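You operate a simulated robot arm through the tools that you are given. There is no shell and no other tool.

You run a simulated two-armed robot. Do the job below in one go: nothing can be reset, and whatever is moved stays where it is left.

Task
Carry the blue tray with both arms and set it on the top of the fitting bench. Take the grey cylinder on the top of the small white table and put it away on the counter top with the float jar. Take the beaker with the purple ring on the top of the trolley and put it away on the glassware counter top. Open the left tubes cupboard door. Any order will do. Set down upright: grey cylinder, beaker with the purple ring.

The check looks at the end state, three seconds after you hand in, the way a careful person would. Anything else that was tipped, shoved, dropped, spilled or broken makes it a failure.

Robot
Two 7-joint arms with two-finger parallel grippers on one trunk, on a base that moves. Base frame: it is fixed to the floor where the robot stands at the start and does not move with it; the origin is under the middle of the robot, x ahead of it, y to its left, z up. Lengths are in m, angles in rad, forces in N, time in s.
The left shoulder is at the start at [0.05, 0.209, 1.096], the right one opposite. With the tool pointing down near the work surface each hand reaches from about 0.1 to 0.8 m from the robot's upright axis, wherever it stands, measured 20 degrees to its own side. Places, roughly: beaker with the purple ring [2.75, -2, 0.75]; blue tray (26x18x5 cm) [0.6, -0.2, 0.5]; counter top with the float jar [8.4, -6.2, 0.9]; glassware counter top [6.7, -6.2, 0.9]; grey cylinder (5x5x5 cm) [6.7, -3.7, 0.8]; left tubes cupboard door [-0.2, -5.8, 0.5]; top of the fitting bench [4, 0, 0.9]. Payload 4.4 kg a hand.
The tool frame of a hand sits at the grasp point between the pads (the TCP): z along the fingers, y along the line on which they close. The tips reach 0.023 m beyond it. Largest opening 0.094 m; finger width 0.038, thickness 0.01; the body of the gripper, 0.054 by 0.096 m, starts 0.039 m behind the TCP.
Orientation is told as [roll, pitch, yaw] about the base's x, y, z axes, in that order, counted from this pose: with the fingers straight down and closing along the base's y, the tool's x points along the base's -x, its y along +y and its z along -z.

Tools
- The arms move only by the tool move_arm. It takes "left_rows", "right_rows" or both (then of equal length, played together; a hand with none holds still); each is a list of rows, each a list of 7 numbers: the gripper command, from -1 (shut) to 1 (fully open), values between in proportion, then the shift along the tool's x, y, z in m, then the turn, a rotation vector about the tool's x, y, z in rad. In form: [[fingers, x, y, z, wx, wy, wz], ...]. A call has 1 to 20 rows; each row is the pose to reach, as a shift and turn from the pose commanded when the call began, along the tool's axes at that moment. Each row takes 0.2 s and may step no farther than 0.05 m and 0.15 rad from the row before; otherwise, or with a gripper value out of range, the whole call is refused. A pose out of reach is approached as far as the arm can. The call stops where the force on the tool passes 40 N (or 10 N more than at its start, if that is more) or the arm is blocked; 0.2 s more then pass. The fingers move at their own pace (about 0.108 m/s each) and stop on an object; they squeeze with about 37 N. The grip force told is the motor's: it shows also when the fingers shut on nothing. Time passes only in rows, and 0.2 s behind the last, so rows that repeat a pose let the fingers close. It gives the time, the measured TCP pose, the force on the tool (base axes), the opening and the grip force at its end, in the units of the frame above (readings bear some noise), with the torque about the TCP (base axes, N m) and any sound that the robot's microphone picked up.
- Cameras (640 x 400 px; columns grow to the right, rows downward): "scene" is now at [0.1331, -0.0112, 1.2333]; the picture's right is [-0.17, -0.99, 0.00], its down [-0.86, 0.15, -0.49] and it looks along [0.49, -0.08, -0.87] (base axes); focal length 271 px, centre (320, 200). "left" rides on the left gripper at [0.086, -0.016, -0.075] in its tool frame; the picture's right is [0.18, 0.98, 0.00], its down [-0.58, 0.11, -0.81] and it looks along [-0.79, 0.15, 0.59] (tool axes); focal length 243 px, centre (320, 200). "right" rides on the right gripper at [0.086, 0.016, -0.074] in its tool frame; the picture's right is [-0.18, 0.98, 0.00], its down [-0.58, -0.11, -0.81] and it looks along [-0.79, -0.15, 0.59] (tool axes); focal length 243 px, centre (320, 200). There is no depth. A picture from a camera that has moved, and an enlarged one, comes with that camera's place and axes in the base frame and with its lens.
- grab_frame(camera): a new picture of that camera. No time passes.
- move_column(by): slides the trunk up (or, below 0, down) by that many m; the arms and the scene camera ride with it, the base frame stays. It gives what a move gives, with no picture.
- roll_base(legs): drives the robot by 1 to 6 legs, each [ahead, left, turn to the left] in m, m and rad, along the robot's own axes; the way and the turn of a leg run together, so that a leg with both is an arc; at most 1.5 m and 3.142 rad a leg. The arms and the cameras ride along, it lands a little off, and it stops where it bumps. It gives what a move gives.
- turn_head(pan, tilt): turns the head with the scene camera to pan (to the left, within 1.396 rad either way) and tilt (down, from -0.506 to 1.204), counted from straight ahead of the robot. It gives what a move gives.
- zoom(camera, box): a new picture of the part [left, top, right, bottom] of that camera's present view, enlarged. No time passes.
- hand_in(): hands the job in; it is judged then, once.

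Nothing tells you exact positions but the pictures and the camera data. Unless the task says otherwise, let go and move clear before handing in.

The tools are called as name(argument=value, ...) on one line, values as JSON. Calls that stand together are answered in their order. move_arm: Moves the arms, as the interface text tells. Its arguments: {"type":"object","properties":{"left_rows":{"type":"array"},"right_rows":{"type":"array"}},"required":[]} The other tools are called the same way: move_column (by) moves the trunk up or down; roll_base (legs) drives the base; turn_head (pan, tilt) turns the head that bears the scene camera; grab_frame (camera) takes a picture; zoom (camera, box) takes an enlarged picture of a part of a camera's view; hand_in () hands the job in.

At the start:

```text
time: 0.0
left_ee_pos: [0.4213, 0.0954, 0.7447]
left_tcp_rot: [-0.001, 0.001, 0.001]
left_force: [-0.1, -0.4, -0.2]
left_torque: [0.0, -0.03, 0.01]
left_opening: 0.0942
left_grip_force: 0.1
right_ee_pos: [0.4495, -0.3715, 0.756]
right_tcp_rot: [0.0, 0.0, 0.002]
right_force: [0.4, 0.6, -0.2]
right_torque: [0.0, 0.0, 0.02]
right_opening: 0.0941
right_grip_force: 0.0
trunk travel left (down, up): [-0.175, 0.388]
robot x, y, heading: [-0.0016, 0.0005, -0.001]
head pan, tilt (commanded): [-0.171, 1.054]
```

scene: 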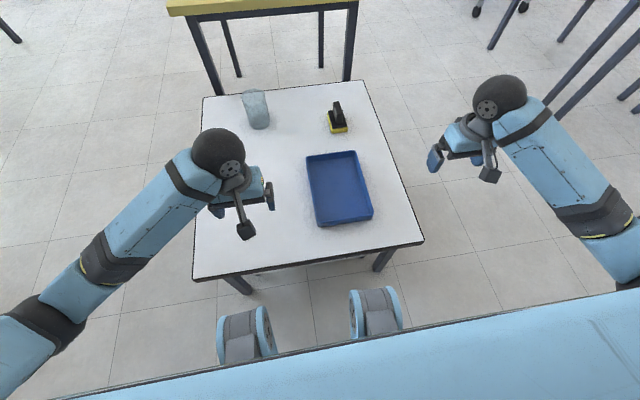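
right: 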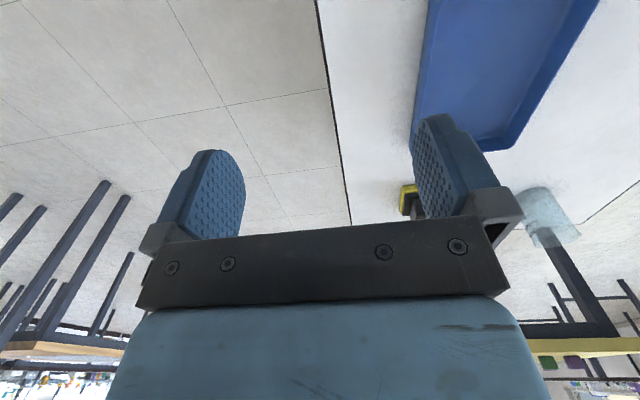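
left: 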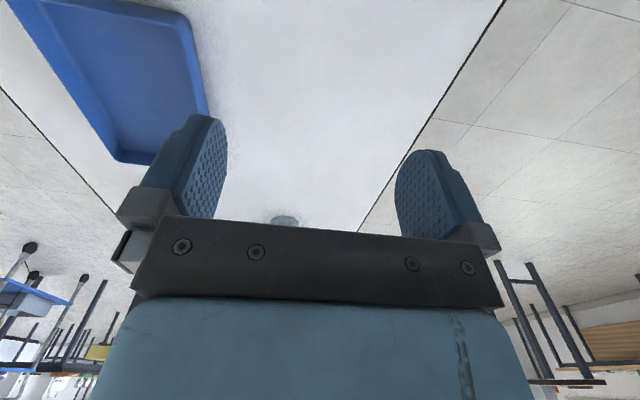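

I see the low white table ahead with the blue tray at about [0.6, -0.2, 0.5], a glass cup and a small yellow-black thing behind it. First I look around to map the room before touching anything.

zoom(camera="scene", box=[180, 60, 440, 300])

turn_head(pan=0, tilt=0.3)

```text
1.67 times, centred on (310, 180) of scene
camera zoom: at [0.1331, -0.0112, 1.2333], right [-0.17, -0.99, 0.0], down [-0.86, 0.15, -0.49], along [0.49, -0.08, -0.87], focal length 451 px, centre (337, 233)
```

zoom: 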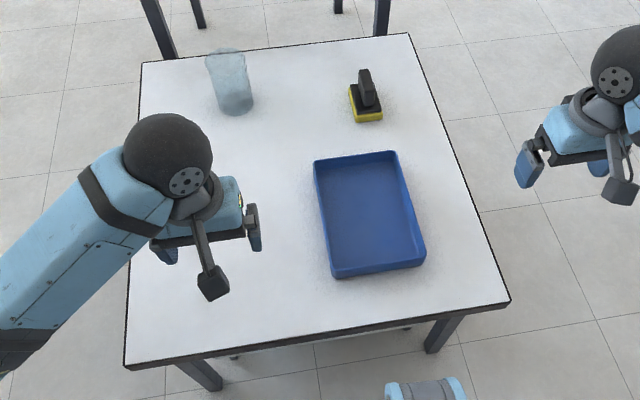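

```text
time: 1.1
left_ee_pos: [0.4217, 0.0952, 0.7441]
left_tcp_rot: [0.0, 0.0, -0.001]
left_force: [0.5, 0.8, -0.2]
left_torque: [0.01, 0.0, 0.01]
left_opening: 0.094
left_grip_force: 0.0
right_ee_pos: [0.4506, -0.372, 0.757]
right_tcp_rot: [0.001, 0.0, 0.0]
right_force: [0.9, 0.1, -0.1]
right_torque: [-0.01, -0.05, 0.0]
right_opening: 0.0941
right_grip_force: 0.2
trunk travel left (down, up): [-0.175, 0.388]
robot x, y, heading: [-0.0009, 0.0006, -0.001]
head pan, tilt (commanded): [0.0, 0.3]
```

grab_frame(camera="scene")

turn_head(pan=-0.9, tilt=0.3)

grab_frame(camera="scene")

turn_head(pan=-1.39, tilt=0.2)

grab_frame(camera="scene")

turn_head(pan=0.9, tilt=0.3)

grab_frame(camera="scene")

```text
taken
camera scene: at [0.1613, 0.0, 1.2964], right [0.0, -1.0, 0.0], down [-0.3, 0.0, -0.95], along [0.95, 0.0, -0.3], focal length 271 px, centre (320, 200)
```

scene: 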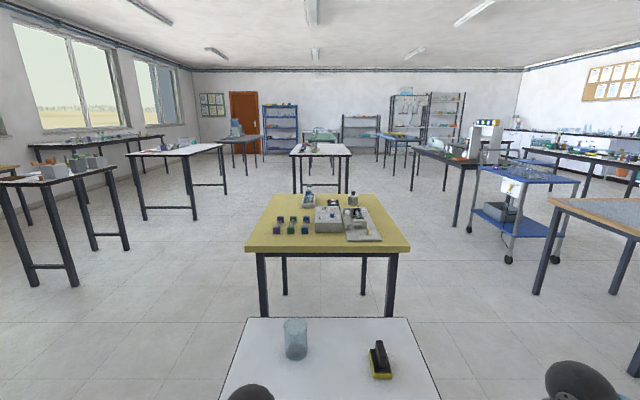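

```text
time: 2.3
left_ee_pos: [0.4205, 0.0955, 0.7443]
left_tcp_rot: [0.0, -0.001, 0.0]
left_force: [-0.3, 0.1, -0.2]
left_torque: [-0.04, -0.01, -0.02]
left_opening: 0.0938
left_grip_force: 0.2
right_ee_pos: [0.4493, -0.3716, 0.7568]
right_tcp_rot: [-0.001, 0.0, 0.001]
right_force: [-0.7, -1.0, -0.3]
right_torque: [-0.01, 0.0, 0.0]
right_opening: 0.0941
right_grip_force: 0.0
trunk travel left (down, up): [-0.175, 0.388]
robot x, y, heading: [0.0007, -0.0009, 0.001]
head pan, tilt (commanded): [-0.901, 0.3]
```

```text
taken
camera scene: at [0.126, -0.0731, 1.2964], right [-0.78, -0.62, 0.0], down [-0.18, 0.23, -0.96], along [0.59, -0.75, -0.3], focal length 271 px, centre (320, 200)
```

scene: 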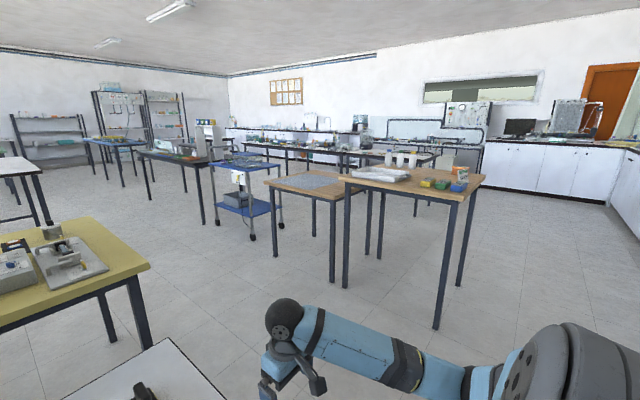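

```text
time: 3.2
left_ee_pos: [0.421, 0.0949, 0.7437]
left_tcp_rot: [0.0, 0.001, 0.0]
left_force: [0.6, 0.3, -0.3]
left_torque: [0.0, 0.01, 0.0]
left_opening: 0.0939
left_grip_force: 0.2
right_ee_pos: [0.4496, -0.3719, 0.7576]
right_tcp_rot: [0.0, 0.0, -0.001]
right_force: [0.3, -0.7, 0.6]
right_torque: [-0.01, 0.01, 0.0]
right_opening: 0.0941
right_grip_force: 0.0
trunk travel left (down, up): [-0.175, 0.388]
robot x, y, heading: [-0.0026, -0.0022, 0.003]
head pan, tilt (commanded): [-1.389, 0.201]
```

```text
taken
camera scene: at [0.0848, -0.0916, 1.3057], right [-0.98, -0.18, 0.0], down [-0.04, 0.2, -0.98], along [0.18, -0.96, -0.2], focal length 271 px, centre (320, 200)
```

scene: 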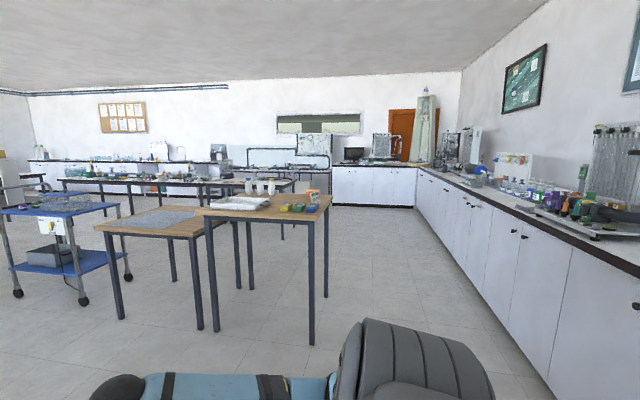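

```text
time: 5.4
left_ee_pos: [0.4212, 0.0959, 0.7442]
left_tcp_rot: [0.0, -0.001, 0.0]
left_force: [-0.4, 0.4, 0.2]
left_torque: [0.0, 0.05, -0.02]
left_opening: 0.0939
left_grip_force: 0.1
right_ee_pos: [0.4496, -0.3716, 0.756]
right_tcp_rot: [-0.001, -0.001, 0.0]
right_force: [0.5, 0.0, 0.0]
right_torque: [-0.01, 0.0, -0.01]
right_opening: 0.0941
right_grip_force: 0.0
trunk travel left (down, up): [-0.175, 0.388]
robot x, y, heading: [-0.0008, 0.0013, -0.004]
head pan, tilt (commanded): [0.901, 0.3]
```

```text
taken
camera scene: at [0.1259, 0.0731, 1.2965], right [0.78, -0.62, 0.0], down [-0.18, -0.23, -0.96], along [0.59, 0.75, -0.3], focal length 271 px, centre (320, 200)
```

scene: 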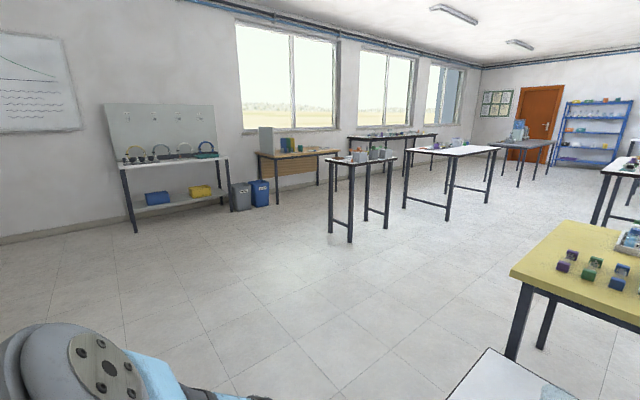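

The room map fits the listed places: the yellow table sits right ahead, the fitting bench is the white-topped table behind it, and the blue trolley is front-right. I zoom into these areas.

turn_head(pan=0, tilt=0.3)

zoom(camera="scene", box=[260, 110, 380, 200])

zoom(camera="scene", box=[400, 90, 640, 240])

turn_head(pan=-0.7, tilt=0.3)

zoom(camera="scene", box=[100, 100, 340, 250])

zoom(camera="scene", box=[300, 80, 540, 230])

```text
time: 6.6
left_ee_pos: [0.4217, 0.0947, 0.745]
left_tcp_rot: [0.001, 0.0, 0.0]
left_force: [-0.1, 0.3, 0.2]
left_torque: [0.0, 0.05, 0.01]
left_opening: 0.094
left_grip_force: 0.1
right_ee_pos: [0.4497, -0.3732, 0.7569]
right_tcp_rot: [-0.002, -0.001, 0.001]
right_force: [0.3, -0.1, -0.5]
right_torque: [-0.01, 0.02, -0.03]
right_opening: 0.0939
right_grip_force: 0.1
trunk travel left (down, up): [-0.175, 0.388]
robot x, y, heading: [-0.001, 0.0035, -0.004]
head pan, tilt (commanded): [0.0, 0.3]
```

```text
4.44 times, centred on (320, 155) of scene
camera zoom: at [0.1613, 0.0001, 1.2964], right [0.0, -1.0, 0.0], down [-0.3, 0.0, -0.96], along [0.96, 0.0, -0.3], focal length 1203 px, centre (320, 400)
```

zoom: 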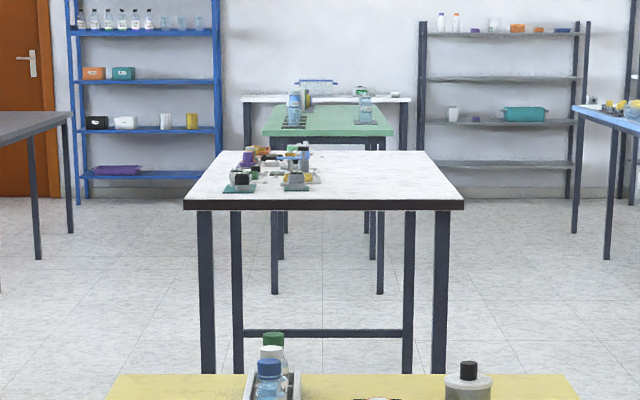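

```text
2.67 times, centred on (520, 165) of scene
camera zoom: at [0.1613, 0.0001, 1.2964], right [0.0, -1.0, 0.0], down [-0.3, 0.0, -0.96], along [0.96, 0.0, -0.3], focal length 722 px, centre (-213, 293)
```

zoom: 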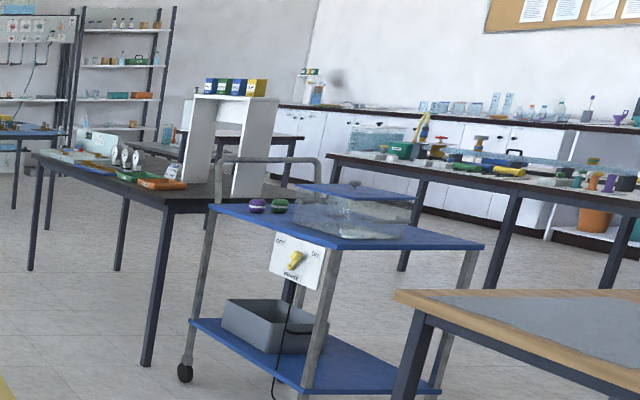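

```text
time: 7.6
left_ee_pos: [0.4218, 0.0954, 0.7437]
left_tcp_rot: [-0.001, -0.001, 0.0]
left_force: [0.2, -0.3, -0.4]
left_torque: [0.0, -0.01, -0.03]
left_opening: 0.0939
left_grip_force: 0.0
right_ee_pos: [0.4499, -0.3709, 0.7577]
right_tcp_rot: [0.001, 0.0, 0.0]
right_force: [0.5, 0.0, 0.1]
right_torque: [-0.02, -0.02, -0.02]
right_opening: 0.0942
right_grip_force: 0.0
trunk travel left (down, up): [-0.175, 0.388]
robot x, y, heading: [0.0007, 0.0007, -0.002]
head pan, tilt (commanded): [-0.7, 0.3]
```

```text
2.67 times, centred on (220, 175) of scene
camera zoom: at [0.1394, -0.0601, 1.2964], right [-0.64, -0.77, 0.0], down [-0.23, 0.19, -0.96], along [0.73, -0.61, -0.3], focal length 722 px, centre (587, 267)
```

zoom: 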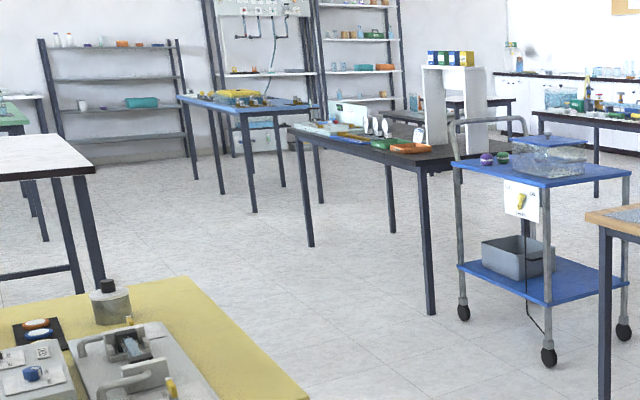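

```text
2.67 times, centred on (420, 155) of scene
camera zoom: at [0.1394, -0.0601, 1.2964], right [-0.64, -0.77, 0.0], down [-0.23, 0.19, -0.96], along [0.73, -0.61, -0.3], focal length 722 px, centre (53, 320)
```

zoom: 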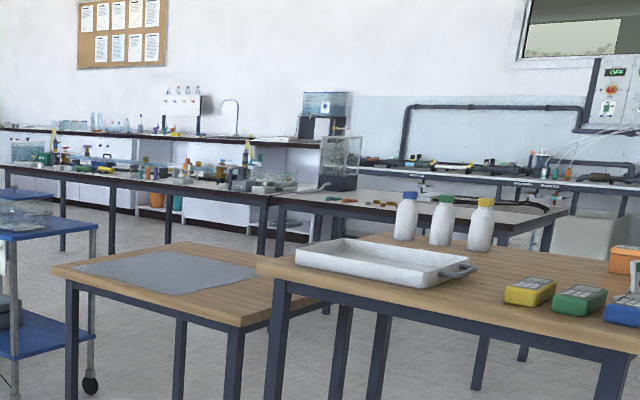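

The near table has tray, cup and a brush-like block; the tray looks empty, centred near (0.586, -0.145) with its long side along x. I shift the base right by 0.145 m to centre on it and look again.

roll_base(legs=[[0, -0.145, 0]])

turn_head(pan=0, tilt=1.0)

grab_frame(camera="scene")

zoom(camera="scene", box=[230, 130, 410, 250])

```text
time: 9.5
left_ee_pos: [0.4217, -0.048, 0.7446]
left_tcp_rot: [0.002, 0.001, 0.001]
left_force: [-0.3, 0.3, 0.7]
left_torque: [-0.03, 0.0, -0.01]
left_opening: 0.0941
left_grip_force: 0.0
right_ee_pos: [0.4502, -0.5142, 0.757]
right_tcp_rot: [-0.001, -0.001, 0.002]
right_force: [0.0, 0.7, 0.8]
right_torque: [0.01, 0.03, 0.02]
right_opening: 0.0939
right_grip_force: 0.1
trunk travel left (down, up): [-0.175, 0.388]
robot x, y, heading: [-0.001, -0.1406, 0.0]
head pan, tilt (commanded): [-0.7, 0.3]
```

```text
time: 10.6
left_ee_pos: [0.4221, -0.0476, 0.7443]
left_tcp_rot: [0.0, 0.0, 0.001]
left_force: [-1.3, -0.2, 0.4]
left_torque: [0.03, 0.02, 0.02]
left_opening: 0.0942
left_grip_force: 0.0
right_ee_pos: [0.4508, -0.5152, 0.7566]
right_tcp_rot: [-0.001, 0.0, 0.001]
right_force: [-0.3, -0.4, 0.7]
right_torque: [0.01, 0.0, -0.04]
right_opening: 0.094
right_grip_force: 0.1
trunk travel left (down, up): [-0.175, 0.388]
robot x, y, heading: [-0.0022, -0.1422, 0.005]
head pan, tilt (commanded): [0.0, 1.0]
```

```text
taken
camera scene: at [0.1377, -0.1436, 1.237], right [0.0, -1.0, 0.0], down [-0.84, 0.0, -0.54], along [0.54, 0.0, -0.84], focal length 271 px, centre (320, 200)
```

scene: 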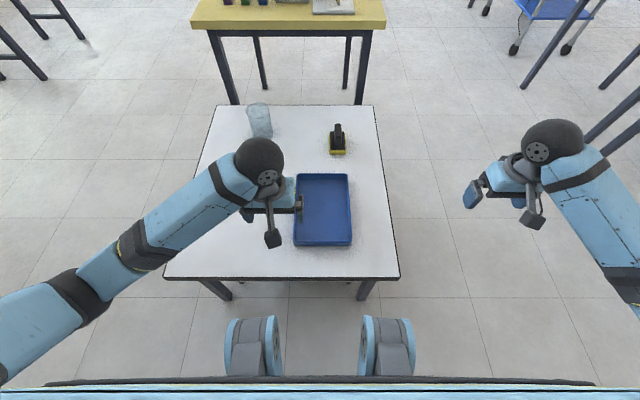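

```text
3.33 times, centred on (320, 190) of scene
camera zoom: at [0.1377, -0.1436, 1.237], right [0.0, -1.0, 0.0], down [-0.84, 0.0, -0.54], along [0.54, 0.0, -0.84], focal length 902 px, centre (320, 233)
```

zoom: 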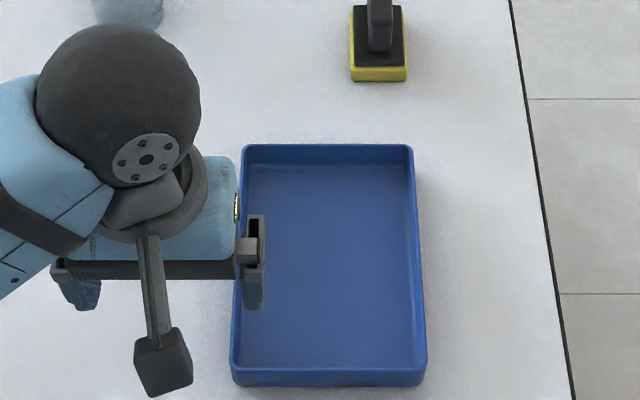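

The tray's rim measures about x 0.472–0.732, y -0.061 to -0.241, rim height about 0.48. I bring both open hands above the middle of the two long walls at z≈0.60.

move_arm(left_rows=[[1, -0.0225, -0.002, 0.018, 0, 0, 0], [1, -0.045, -0.004, 0.036, 0, 0, 0], [1, -0.0675, -0.006, 0.054, 0, 0, 0], [1, -0.09, -0.008, 0.072, 0, 0, 0], [1, -0.1125, -0.01, 0.09, 0, 0, 0], [1, -0.135, -0.012, 0.108, 0, 0, 0], [1, -0.1575, -0.014, 0.126, 0, 0, 0], [1, -0.18, -0.016, 0.144, 0, 0, 0]], right_rows=[[1, -0.019, 0.0346, 0.0196, 0, 0, 0], [1, -0.038, 0.0692, 0.0393, 0, 0, 0], [1, -0.057, 0.1039, 0.0589, 0, 0, 0], [1, -0.0755, 0.1385, 0.0785, 0, 0, 0], [1, -0.0944, 0.1731, 0.0981, 0, 0, 0], [1, -0.1133, 0.2077, 0.1178, 0, 0, 0], [1, -0.132, 0.2424, 0.1374, 0, 0, 0], [1, -0.151, 0.277, 0.157, 0, 0, 0]])

grab_frame(camera="scene")

grab_frame(camera="left")

grab_frame(camera="right")

```text
time: 12.4
left_ee_pos: [0.6025, -0.0644, 0.6003]
left_tcp_rot: [0.0, 0.002, 0.0]
left_force: [-0.3, -0.4, -0.1]
left_torque: [-0.01, -0.06, -0.02]
left_opening: 0.0941
left_grip_force: 0.1
right_ee_pos: [0.6015, -0.2393, 0.5989]
right_tcp_rot: [-0.003, 0.0, 0.002]
right_force: [0.0, -0.1, -0.4]
right_torque: [-0.01, 0.0, 0.03]
right_opening: 0.094
right_grip_force: 0.1
trunk travel left (down, up): [-0.175, 0.388]
robot x, y, heading: [0.0015, -0.1428, 0.003]
head pan, tilt (commanded): [0.0, 1.0]
```

```text
taken
camera scene: at [0.1381, -0.1433, 1.2369], right [0.0, -1.0, 0.0], down [-0.84, 0.0, -0.54], along [0.54, 0.0, -0.84], focal length 271 px, centre (320, 200)
```

scene: 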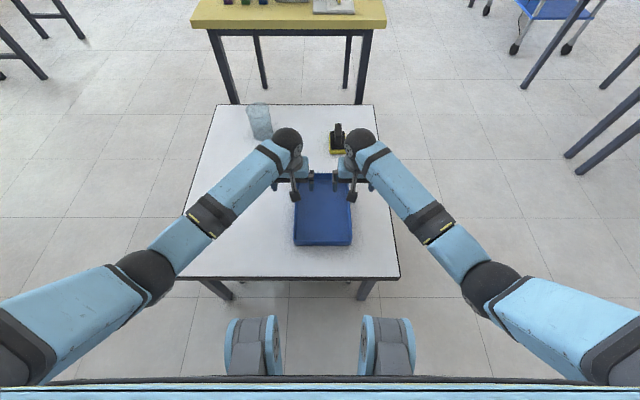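

```text
taken
camera left: at [0.5156, -0.0816, 0.6744], right [-0.18, 0.98, 0.0], down [0.58, 0.11, 0.81], along [0.79, 0.15, -0.59], focal length 243 px, centre (320, 200)
```

left: 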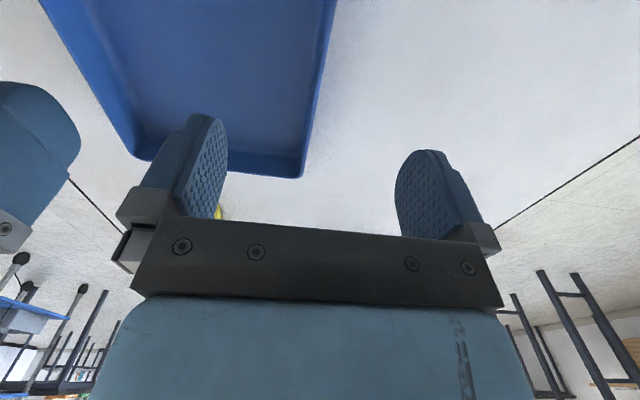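

```text
taken
camera right: at [0.5159, -0.2231, 0.6744], right [0.18, 0.98, 0.0], down [0.58, -0.11, 0.81], along [0.79, -0.15, -0.59], focal length 243 px, centre (320, 200)
```

right: 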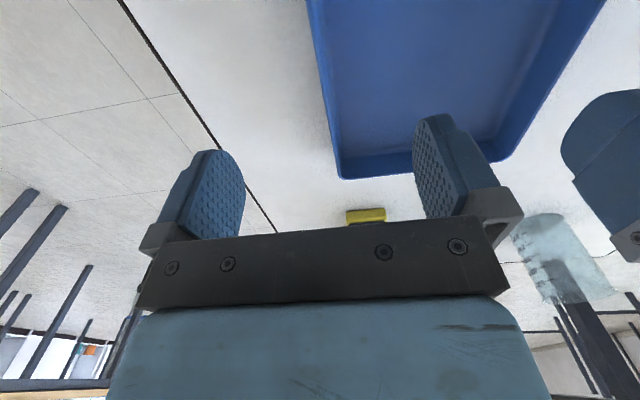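

Both wrist views agree with the rim at z≈0.482 and the walls at y≈-0.062 and -0.242, right under the hands. I lower both hands so the fingers straddle the walls.

move_arm(left_rows=[[1, 0, 0, 0.03, 0, 0, 0], [1, 0, 0, 0.06, 0, 0, 0], [1, 0, 0, 0.09, 0, 0, 0], [1, 0, 0, 0.11, 0, 0, 0], [1, 0, 0, 0.12, 0, 0, 0], [1, 0, 0, 0.126, 0, 0, 0]], right_rows=[[1, 0, 0, 0.03, 0, 0, 0], [1, 0, 0, 0.06, 0, 0, 0], [1, 0, 0, 0.09, 0, 0, 0], [1, 0, 0, 0.11, 0, 0, 0], [1, 0, 0, 0.12, 0, 0, 0], [1, 0, 0, 0.125, 0, 0, 0]])

grab_frame(camera="left")

grab_frame(camera="right")

zoom(camera="scene", box=[230, 130, 410, 250])

```text
time: 13.8
left_ee_pos: [0.6016, -0.0648, 0.4778]
left_tcp_rot: [0.0, -0.003, 0.001]
left_force: [-4.2, 2.9, 13.7]
left_torque: [-0.68, 0.35, -0.24]
left_opening: 0.0927
left_grip_force: 0.1
right_ee_pos: [0.6013, -0.238, 0.4778]
right_tcp_rot: [-0.002, -0.006, 0.0]
right_force: [-2.1, -2.9, 14.1]
right_torque: [0.68, 0.29, 0.05]
right_opening: 0.0931
right_grip_force: 0.0
trunk travel left (down, up): [-0.175, 0.388]
robot x, y, heading: [-0.0037, -0.1476, 0.003]
head pan, tilt (commanded): [0.0, 1.0]
```

```text
taken
camera left: at [0.5156, -0.0818, 0.5514], right [-0.18, 0.98, 0.0], down [0.58, 0.11, 0.81], along [0.79, 0.15, -0.59], focal length 243 px, centre (320, 200)
```

left: 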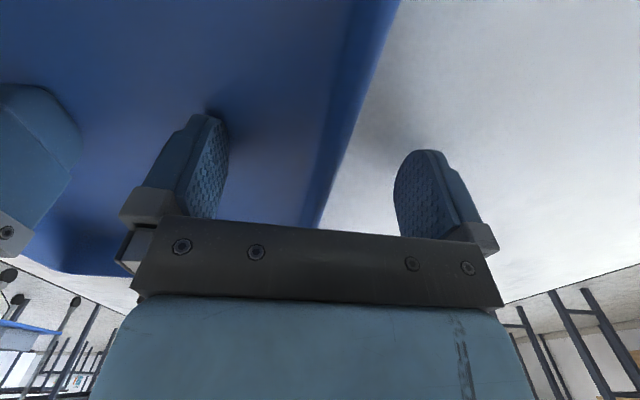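

```text
taken
camera right: at [0.5157, -0.2213, 0.5528], right [0.18, 0.98, 0.0], down [0.58, -0.11, 0.81], along [0.8, -0.15, -0.59], focal length 243 px, centre (320, 200)
```

right: 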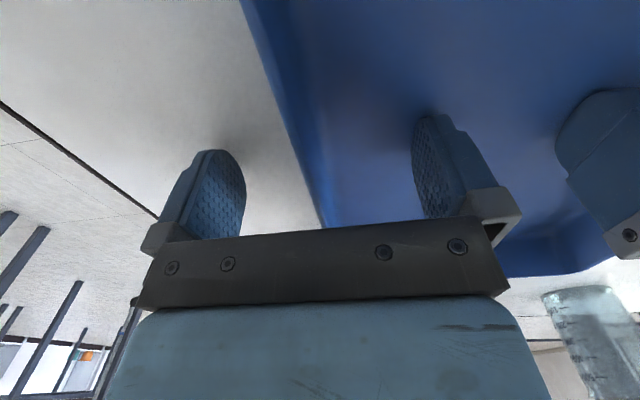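

```text
3.33 times, centred on (320, 190) of scene
camera zoom: at [0.1349, -0.1435, 1.238], right [0.0, -1.0, 0.0], down [-0.84, 0.0, -0.54], along [0.54, 0.0, -0.84], focal length 902 px, centre (320, 233)
```

zoom: 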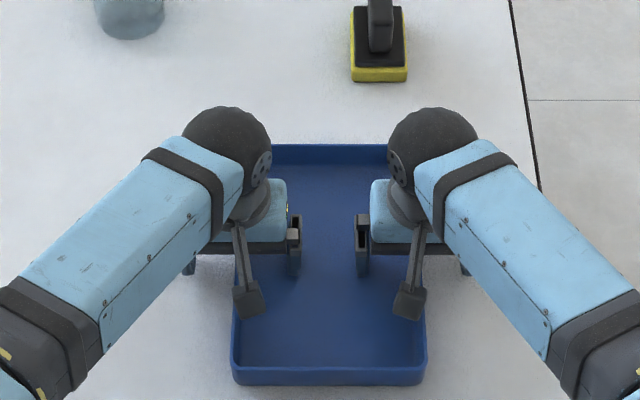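

The inner finger tips touch the tray floor (about 14 N), so the floor is at z≈0.455. I ease up by 8 mm and close both hands on the walls.

move_arm(left_rows=[[1, 0, 0, -0.008, 0, 0, 0], [0.4, 0, 0, -0.008, 0, 0, 0], [-0.2, 0, 0, -0.008, 0, 0, 0], [-1, 0, 0, -0.008, 0, 0, 0], [-1, 0, 0, -0.008, 0, 0, 0], [-1, 0, 0, -0.008, 0, 0, 0], [-1, 0, 0, -0.008, 0, 0, 0]], right_rows=[[1, 0, 0, -0.008, 0, 0, 0], [0.4, 0, 0, -0.008, 0, 0, 0], [-0.2, 0, 0, -0.008, 0, 0, 0], [-1, 0, 0, -0.008, 0, 0, 0], [-1, 0, 0, -0.008, 0, 0, 0], [-1, 0, 0, -0.008, 0, 0, 0], [-1, 0, 0, -0.008, 0, 0, 0]])

grab_frame(camera="left")

grab_frame(camera="right")

```text
time: 15.4
left_ee_pos: [0.6023, -0.0637, 0.4827]
left_tcp_rot: [0.003, 0.001, 0.001]
left_force: [-2.4, 8.2, 0.5]
left_torque: [-0.01, -0.21, -0.18]
left_opening: 0.0034
left_grip_force: 37.1
right_ee_pos: [0.601, -0.239, 0.4816]
right_tcp_rot: [-0.001, -0.001, 0.0]
right_force: [1.8, -8.3, 0.3]
right_torque: [0.11, 0.33, -0.07]
right_opening: 0.0036
right_grip_force: 37.4
trunk travel left (down, up): [-0.175, 0.388]
robot x, y, heading: [0.0035, -0.1449, 0.002]
head pan, tilt (commanded): [0.0, 1.0]
```

```text
taken
camera left: at [0.5159, -0.0808, 0.5564], right [-0.19, 0.98, 0.0], down [0.58, 0.11, 0.81], along [0.79, 0.15, -0.59], focal length 243 px, centre (320, 200)
```

left: 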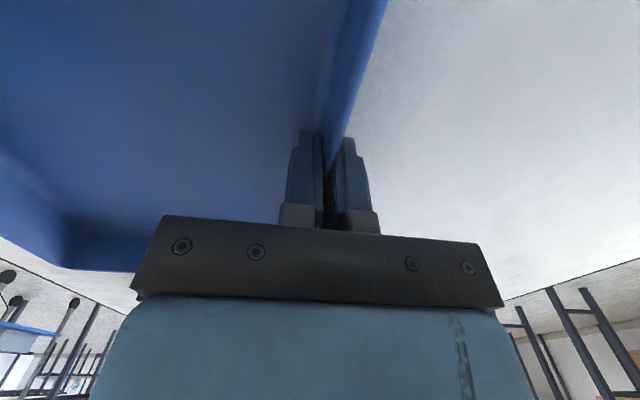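

```text
taken
camera right: at [0.5158, -0.2223, 0.5576], right [0.18, 0.98, 0.0], down [0.58, -0.11, 0.81], along [0.79, -0.15, -0.59], focal length 243 px, centre (320, 200)
```

right: 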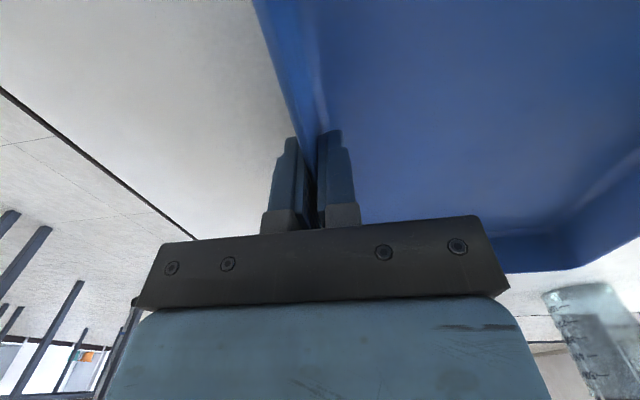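

Both hands hold the walls (openings 3.5 mm, 37 N). I relax the slight inward squeeze and lift with the trunk so both hands rise together.

move_arm(left_rows=[[-1, 0, 0.0015, 0, 0, 0, 0], [-1, 0, 0.0015, 0, 0, 0, 0]], right_rows=[[-1, 0, -0.0015, 0, 0, 0, 0], [-1, 0, -0.0015, 0, 0, 0, 0]])

move_column(by=0.08)

grab_frame(camera="scene")

grab_frame(camera="left")

```text
time: 16.0
left_ee_pos: [0.6008, -0.0631, 0.4823]
left_tcp_rot: [0.0, -0.001, 0.0]
left_force: [-2.4, 1.1, -0.9]
left_torque: [0.06, -0.14, -0.03]
left_opening: 0.0034
left_grip_force: 36.0
right_ee_pos: [0.6006, -0.2394, 0.4822]
right_tcp_rot: [0.0, 0.002, 0.001]
right_force: [1.8, -0.9, -0.7]
right_torque: [-0.08, 0.16, -0.29]
right_opening: 0.0038
right_grip_force: 36.7
trunk travel left (down, up): [-0.175, 0.388]
robot x, y, heading: [-0.0013, -0.1452, -0.001]
head pan, tilt (commanded): [0.0, 1.0]
```

```text
time: 17.2
left_ee_pos: [0.602, -0.0639, 0.563]
left_tcp_rot: [0.0, 0.0, 0.002]
left_force: [-0.4, 0.6, 0.0]
left_torque: [-0.04, 0.0, -0.01]
left_opening: 0.0004
left_grip_force: 37.1
right_ee_pos: [0.6011, -0.2391, 0.5614]
right_tcp_rot: [0.0, -0.001, 0.001]
right_force: [0.8, -0.1, 0.6]
right_torque: [0.02, 0.01, 0.0]
right_opening: 0.0002
right_grip_force: 37.3
trunk travel left (down, up): [-0.255, 0.308]
robot x, y, heading: [0.0001, -0.143, -0.002]
head pan, tilt (commanded): [0.0, 1.0]
```

```text
taken
camera scene: at [0.1379, -0.1435, 1.3169], right [0.0, -1.0, 0.0], down [-0.84, 0.0, -0.54], along [0.54, 0.0, -0.84], focal length 271 px, centre (320, 200)
```

scene: 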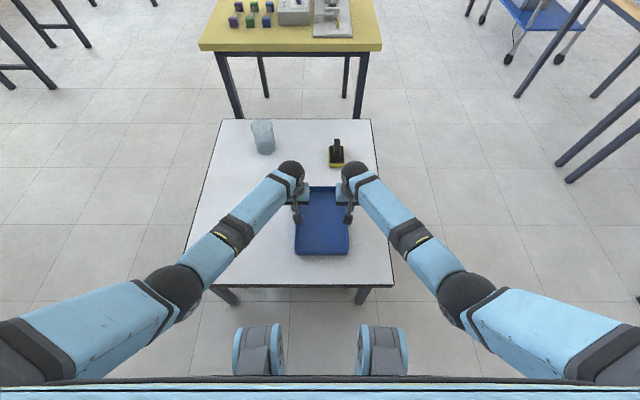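

```text
taken
camera left: at [0.516, -0.0799, 0.6364], right [-0.19, 0.98, 0.0], down [0.58, 0.11, 0.81], along [0.79, 0.15, -0.59], focal length 243 px, centre (320, 200)
```

left: 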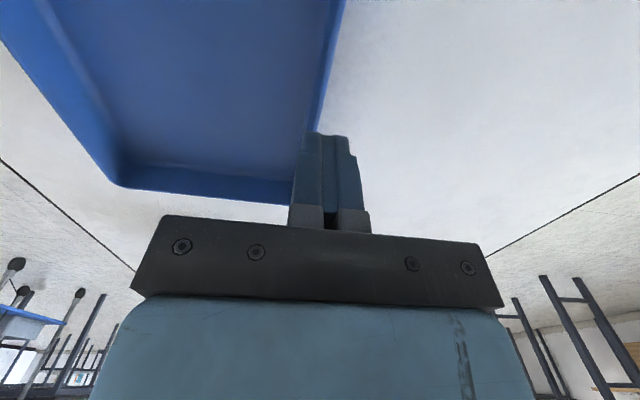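

The hands came up empty: the fingers slid up off the walls, and the tray is still on the table. I look closely at the tray wall shape before gripping again.

zoom(camera="left", box=[60, 80, 360, 260])

zoom(camera="right", box=[280, 80, 580, 260])

zoom(camera="scene", box=[270, 170, 375, 270])

```text
2.13 times, centred on (210, 170) of left
camera zoom: at [0.516, -0.0799, 0.6364], right [-0.19, 0.98, 0.0], down [0.58, 0.11, 0.81], along [0.79, 0.15, -0.59], focal length 518 px, centre (555, 264)
```

zoom: 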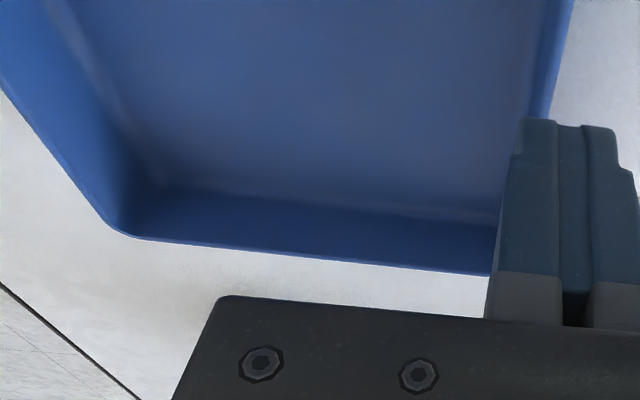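

```text
2.13 times, centred on (430, 170) of right
camera zoom: at [0.5158, -0.2231, 0.6376], right [0.18, 0.98, 0.0], down [0.58, -0.11, 0.81], along [0.79, -0.15, -0.59], focal length 518 px, centre (85, 264)
```

zoom: 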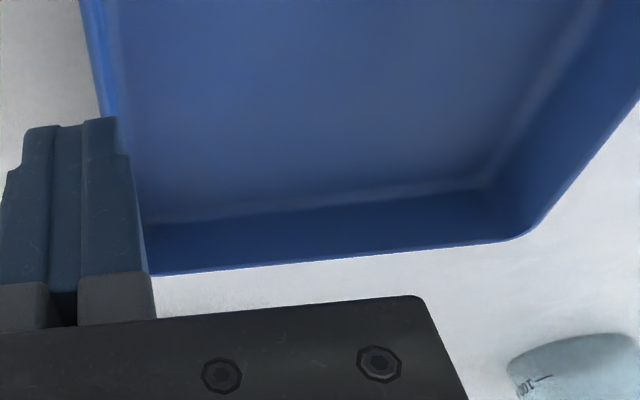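

```text
4.00 times, centred on (322, 220) of scene
camera zoom: at [0.1379, -0.1435, 1.3169], right [0.0, -1.0, 0.0], down [-0.84, 0.0, -0.54], along [0.54, 0.0, -0.84], focal length 1083 px, centre (310, 120)
```

zoom: 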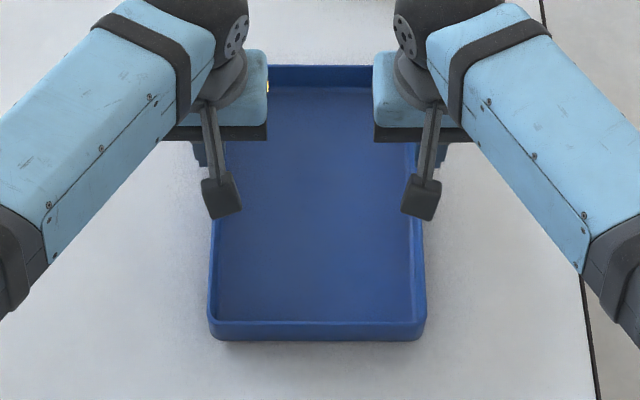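

The wall looks near-vertical, rim about z 0.488, inner floor about 0.457. I open, come down again by the trunk, close, and this time lift only a few millimetres to read the forces.

move_arm(left_rows=[[1, 0, 0, 0, 0, 0, 0], [1, 0, 0, 0, 0, 0, 0], [1, 0, 0, 0, 0, 0, 0]], right_rows=[[1, 0, 0, 0, 0, 0, 0], [1, 0, 0, 0, 0, 0, 0], [1, 0, 0, 0, 0, 0, 0]])

move_column(by=-0.08)

zoom(camera="left", box=[120, 60, 520, 310])

zoom(camera="right", box=[120, 60, 520, 310])

```text
time: 18.0
left_ee_pos: [0.6013, -0.0626, 0.5635]
left_tcp_rot: [0.0, -0.001, 0.002]
left_force: [0.3, 0.8, -0.3]
left_torque: [0.01, -0.03, -0.01]
left_opening: 0.094
left_grip_force: 0.2
right_ee_pos: [0.6011, -0.2394, 0.5634]
right_tcp_rot: [0.001, 0.001, 0.002]
right_force: [-0.7, 0.0, 0.4]
right_torque: [0.0, 0.02, 0.04]
right_opening: 0.0941
right_grip_force: 0.0
trunk travel left (down, up): [-0.255, 0.308]
robot x, y, heading: [-0.0026, -0.1433, 0.0]
head pan, tilt (commanded): [0.0, 1.0]
```

```text
time: 19.1
left_ee_pos: [0.6024, -0.0625, 0.4838]
left_tcp_rot: [0.001, 0.0, 0.002]
left_force: [-1.1, -0.2, 0.0]
left_torque: [0.01, 0.0, 0.02]
left_opening: 0.094
left_grip_force: 0.0
right_ee_pos: [0.6004, -0.2395, 0.4822]
right_tcp_rot: [-0.001, 0.0, 0.002]
right_force: [-0.9, 0.3, 0.4]
right_torque: [0.02, 0.0, -0.01]
right_opening: 0.0939
right_grip_force: 0.1
trunk travel left (down, up): [-0.175, 0.388]
robot x, y, heading: [-0.0036, -0.1417, -0.003]
head pan, tilt (commanded): [0.0, 1.0]
```

```text
1.60 times, centred on (320, 185) of left
camera zoom: at [0.5159, -0.08, 0.5569], right [-0.18, 0.98, 0.0], down [0.58, 0.11, 0.81], along [0.79, 0.15, -0.59], focal length 388 px, centre (320, 224)
```

zoom: 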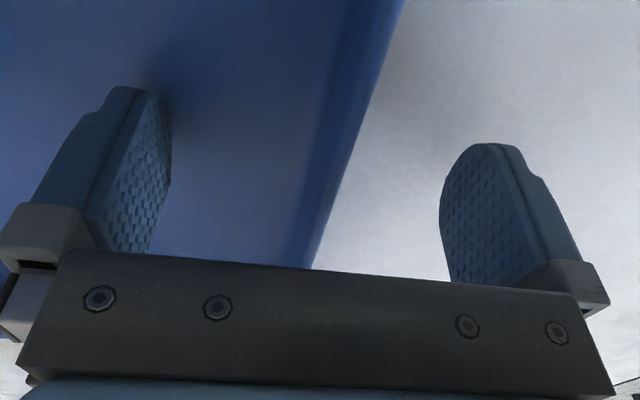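

```text
1.60 times, centred on (320, 185) of right
camera zoom: at [0.5157, -0.2231, 0.5581], right [0.18, 0.98, 0.0], down [0.58, -0.11, 0.81], along [0.79, -0.15, -0.59], focal length 388 px, centre (320, 224)
```

zoom: 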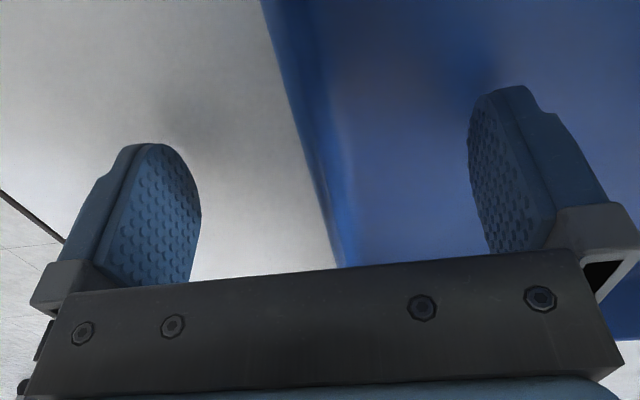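

Fingers straddle both walls again. Now close and lift just 6 mm to see what load the hands take.

move_arm(left_rows=[[0.4, 0, 0, 0.002, 0, 0, 0], [-0.2, 0, 0, 0.002, 0, 0, 0], [-1, 0, 0, 0.002, 0, 0, 0], [-1, 0, 0, 0.002, 0, 0, 0], [-1, 0, 0, 0.002, 0, 0, 0], [-1, 0, 0, 0.002, 0, 0, 0]], right_rows=[[0.4, 0, 0, 0.002, 0, 0, 0], [-0.2, 0, 0, 0.002, 0, 0, 0], [-1, 0, 0, 0.002, 0, 0, 0], [-1, 0, 0, 0.002, 0, 0, 0], [-1, 0, 0, 0.002, 0, 0, 0], [-1, 0, 0, 0.002, 0, 0, 0]])

move_arm(left_rows=[[-1, 0, 0, -0.003, 0, 0, 0], [-1, 0, 0, -0.006, 0, 0, 0], [-1, 0, 0, -0.006, 0, 0, 0]], right_rows=[[-1, 0, 0, -0.003, 0, 0, 0], [-1, 0, 0, -0.006, 0, 0, 0], [-1, 0, 0, -0.006, 0, 0, 0]])

zoom(camera="left", box=[120, 60, 520, 310])

zoom(camera="right", box=[120, 60, 520, 310])

```text
time: 20.6
left_ee_pos: [0.6009, -0.0625, 0.4805]
left_tcp_rot: [0.0, 0.001, 0.001]
left_force: [-2.9, -7.0, 1.0]
left_torque: [-0.02, -0.05, -0.25]
left_opening: 0.0037
left_grip_force: 37.7
right_ee_pos: [0.5999, -0.2392, 0.481]
right_tcp_rot: [0.0, 0.0, 0.003]
right_force: [3.1, 7.5, -0.4]
right_torque: [-0.02, 0.34, -0.5]
right_opening: 0.0039
right_grip_force: 37.2
trunk travel left (down, up): [-0.175, 0.388]
robot x, y, heading: [0.0, -0.141, 0.005]
head pan, tilt (commanded): [0.0, 1.0]
```

```text
time: 21.4
left_ee_pos: [0.6015, -0.063, 0.4864]
left_tcp_rot: [-0.002, 0.0, 0.001]
left_force: [-5.4, -11.0, -1.7]
left_torque: [-0.08, -0.58, -0.31]
left_opening: 0.0038
left_grip_force: 37.0
right_ee_pos: [0.6005, -0.239, 0.4858]
right_tcp_rot: [0.0, 0.0, 0.002]
right_force: [4.6, 13.3, -1.9]
right_torque: [-0.01, 0.54, -0.58]
right_opening: 0.0037
right_grip_force: 37.1
trunk travel left (down, up): [-0.175, 0.388]
robot x, y, heading: [-0.0001, -0.1438, 0.001]
head pan, tilt (commanded): [0.0, 1.0]
```

```text
1.60 times, centred on (320, 185) of left
camera zoom: at [0.5158, -0.0803, 0.5607], right [-0.18, 0.98, 0.0], down [0.58, 0.11, 0.81], along [0.79, 0.15, -0.59], focal length 388 px, centre (320, 224)
```

zoom: 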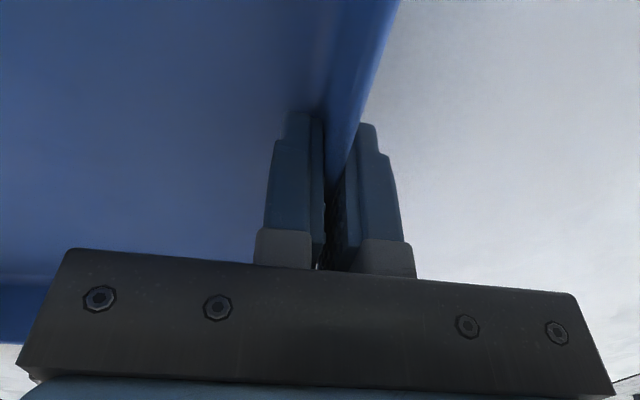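

```text
1.60 times, centred on (320, 185) of right
camera zoom: at [0.5157, -0.2224, 0.5618], right [0.18, 0.98, 0.0], down [0.58, -0.11, 0.81], along [0.79, -0.15, -0.59], focal length 388 px, centre (320, 224)
```

zoom: 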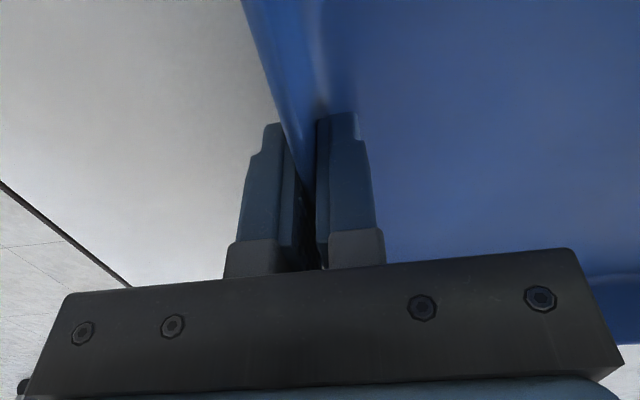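

The load now reads about 1.8 N per hand, which suggests the tray's weight, so it may be lifted a few millimetres. I check with the scene camera.

zoom(camera="scene", box=[270, 170, 375, 270])

```text
4.00 times, centred on (322, 220) of scene
camera zoom: at [0.1379, -0.1435, 1.2369], right [0.0, -1.0, 0.0], down [-0.84, 0.0, -0.54], along [0.54, 0.0, -0.84], focal length 1083 px, centre (310, 120)
```

zoom: 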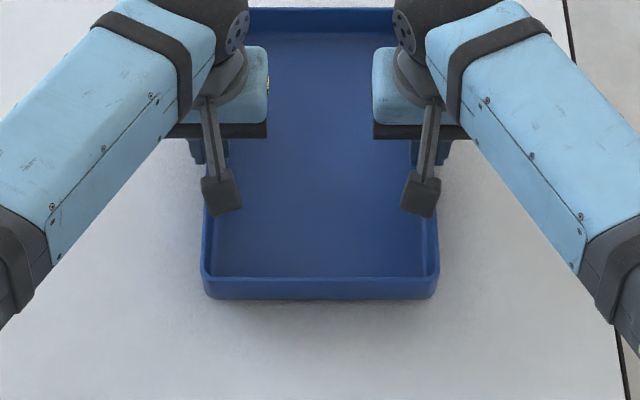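

The shadow shows the tray is off the table slightly. I ease the outward pull (about 2 mm inward each) and lift 2 cm more with the arms, watching forces.

move_arm(left_rows=[[-1, 0, -0.001, 0, 0, 0, 0], [-1, 0, -0.002, 0, 0, 0, 0], [-1, 0, -0.002, 0, 0, 0, 0]], right_rows=[[-1, 0, 0.001, 0, 0, 0, 0], [-1, 0, 0.002, 0, 0, 0, 0], [-1, 0, 0.002, 0, 0, 0, 0]])

move_arm(left_rows=[[-1, 0, 0, -0.004, 0, 0, 0], [-1, 0, 0, -0.008, 0, 0, 0], [-1, 0, 0, -0.012, 0, 0, 0], [-1, 0, 0, -0.016, 0, 0, 0], [-1, 0, 0, -0.02, 0, 0, 0]], right_rows=[[-1, 0, 0, -0.004, 0, 0, 0], [-1, 0, 0, -0.008, 0, 0, 0], [-1, 0, 0, -0.012, 0, 0, 0], [-1, 0, 0, -0.016, 0, 0, 0], [-1, 0, 0, -0.02, 0, 0, 0]])

zoom(camera="scene", box=[270, 170, 375, 270])

zoom(camera="left", box=[120, 60, 520, 310])

```text
time: 22.1
left_ee_pos: [0.6011, -0.0636, 0.486]
left_tcp_rot: [0.0, 0.001, 0.002]
left_force: [-6.6, 1.8, 0.6]
left_torque: [-0.35, 0.47, -0.65]
left_opening: 0.0037
left_grip_force: 36.8
right_ee_pos: [0.5996, -0.2389, 0.4876]
right_tcp_rot: [-0.001, 0.0, 0.0]
right_force: [5.8, -2.2, -3.9]
right_torque: [-0.02, -0.49, -0.33]
right_opening: 0.0035
right_grip_force: 37.2
trunk travel left (down, up): [-0.175, 0.388]
robot x, y, heading: [0.0, -0.1426, 0.001]
head pan, tilt (commanded): [0.0, 1.0]
```

```text
time: 23.4
left_ee_pos: [0.6013, -0.0634, 0.5067]
left_tcp_rot: [0.001, 0.0, 0.002]
left_force: [-6.6, 22.2, 0.4]
left_torque: [-0.18, 0.23, -0.77]
left_opening: 0.0039
left_grip_force: 36.6
right_ee_pos: [0.6, -0.2393, 0.5054]
right_tcp_rot: [-0.001, -0.001, 0.0]
right_force: [7.5, -22.3, -2.3]
right_torque: [-0.11, -0.25, -0.49]
right_opening: 0.0037
right_grip_force: 36.7
trunk travel left (down, up): [-0.175, 0.388]
robot x, y, heading: [-0.0013, -0.1456, 0.004]
head pan, tilt (commanded): [0.0, 1.0]
```

```text
4.00 times, centred on (322, 220) of scene
camera zoom: at [0.1378, -0.1435, 1.2369], right [0.0, -1.0, 0.0], down [-0.84, 0.0, -0.54], along [0.54, 0.0, -0.84], focal length 1083 px, centre (310, 120)
```

zoom: 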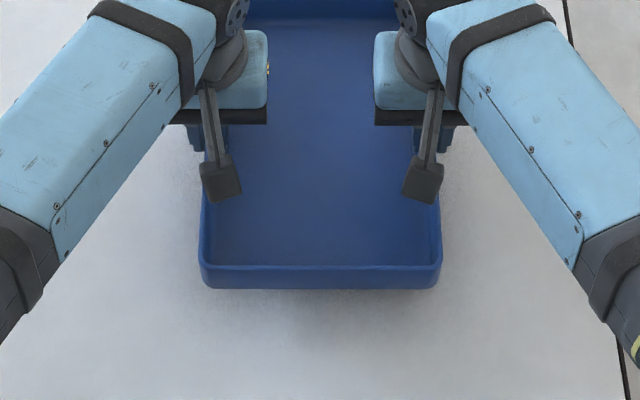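

```text
1.60 times, centred on (320, 185) of left
camera zoom: at [0.5161, -0.081, 0.5801], right [-0.19, 0.98, 0.0], down [0.58, 0.11, 0.81], along [0.79, 0.15, -0.59], focal length 388 px, centre (320, 224)
```

zoom: 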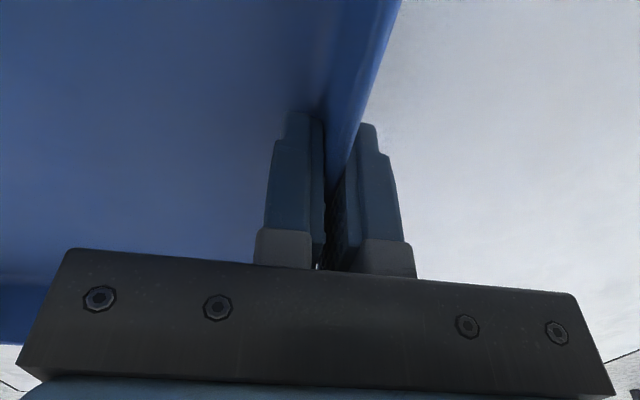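

The tray is lifted about 2.5 cm and held. The side squeeze has grown to 22 N, so I ease the hands out by 3 mm each, then try a small 1 cm trunk rise to see whether the grip holds.

move_arm(left_rows=[[-1, 0, 0.001, 0, 0, 0, 0], [-1, 0, 0.002, 0, 0, 0, 0], [-1, 0, 0.003, 0, 0, 0, 0], [-1, 0, 0.003, 0, 0, 0, 0]], right_rows=[[-1, 0, -0.001, 0, 0, 0, 0], [-1, 0, -0.002, 0, 0, 0, 0], [-1, 0, -0.003, 0, 0, 0, 0], [-1, 0, -0.003, 0, 0, 0, 0]])

move_column(by=0.01)

zoom(camera="scene", box=[270, 170, 375, 270])

zoom(camera="left", box=[120, 60, 520, 310])

```text
time: 24.4
left_ee_pos: [0.6015, -0.0658, 0.5075]
left_tcp_rot: [-0.005, -0.004, -0.001]
left_force: [8.6, -25.5, -4.7]
left_torque: [0.31, -0.11, 1.0]
left_opening: 0.0038
left_grip_force: 36.8
right_ee_pos: [0.602, -0.2405, 0.5081]
right_tcp_rot: [-0.001, -0.005, 0.004]
right_force: [-8.1, 25.7, 1.5]
right_torque: [0.35, 0.05, 0.44]
right_opening: 0.0036
right_grip_force: 37.0
trunk travel left (down, up): [-0.175, 0.388]
robot x, y, heading: [-0.0016, -0.1415, 0.003]
head pan, tilt (commanded): [0.0, 1.0]
```

```text
time: 25.0
left_ee_pos: [0.6011, -0.0654, 0.5175]
left_tcp_rot: [-0.006, -0.001, -0.002]
left_force: [5.7, -6.2, -6.7]
left_torque: [0.5, 0.03, 0.8]
left_opening: 0.0036
left_grip_force: 36.9
right_ee_pos: [0.6003, -0.2418, 0.5173]
right_tcp_rot: [0.0, -0.002, 0.001]
right_force: [-5.5, 6.5, 2.8]
right_torque: [0.27, -0.06, 0.11]
right_opening: 0.0037
right_grip_force: 37.3
trunk travel left (down, up): [-0.185, 0.378]
robot x, y, heading: [-0.0011, -0.1411, -0.0]
head pan, tilt (commanded): [0.0, 1.0]
stopped: the force on the tool passed its limit at 42 N (the readings are from after the stop); the commanded pose is now the measured one
```

```text
4.00 times, centred on (322, 220) of scene
camera zoom: at [0.138, -0.1436, 1.2474], right [0.0, -1.0, 0.0], down [-0.84, 0.0, -0.54], along [0.54, 0.0, -0.84], focal length 1083 px, centre (310, 120)
```

zoom: 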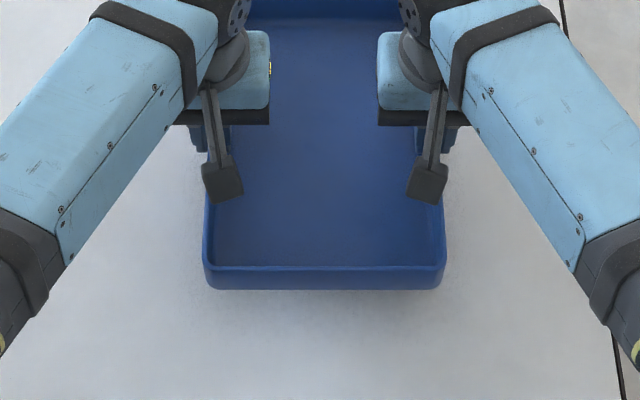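

```text
1.60 times, centred on (320, 185) of left
camera zoom: at [0.515, -0.0824, 0.5914], right [-0.18, 0.98, -0.01], down [0.58, 0.11, 0.81], along [0.79, 0.14, -0.59], focal length 388 px, centre (320, 224)
```

zoom: 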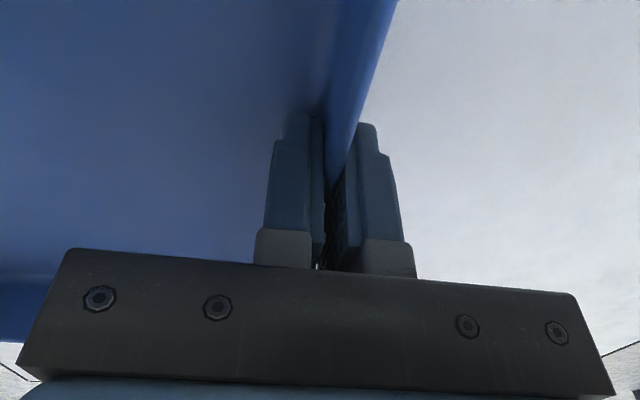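

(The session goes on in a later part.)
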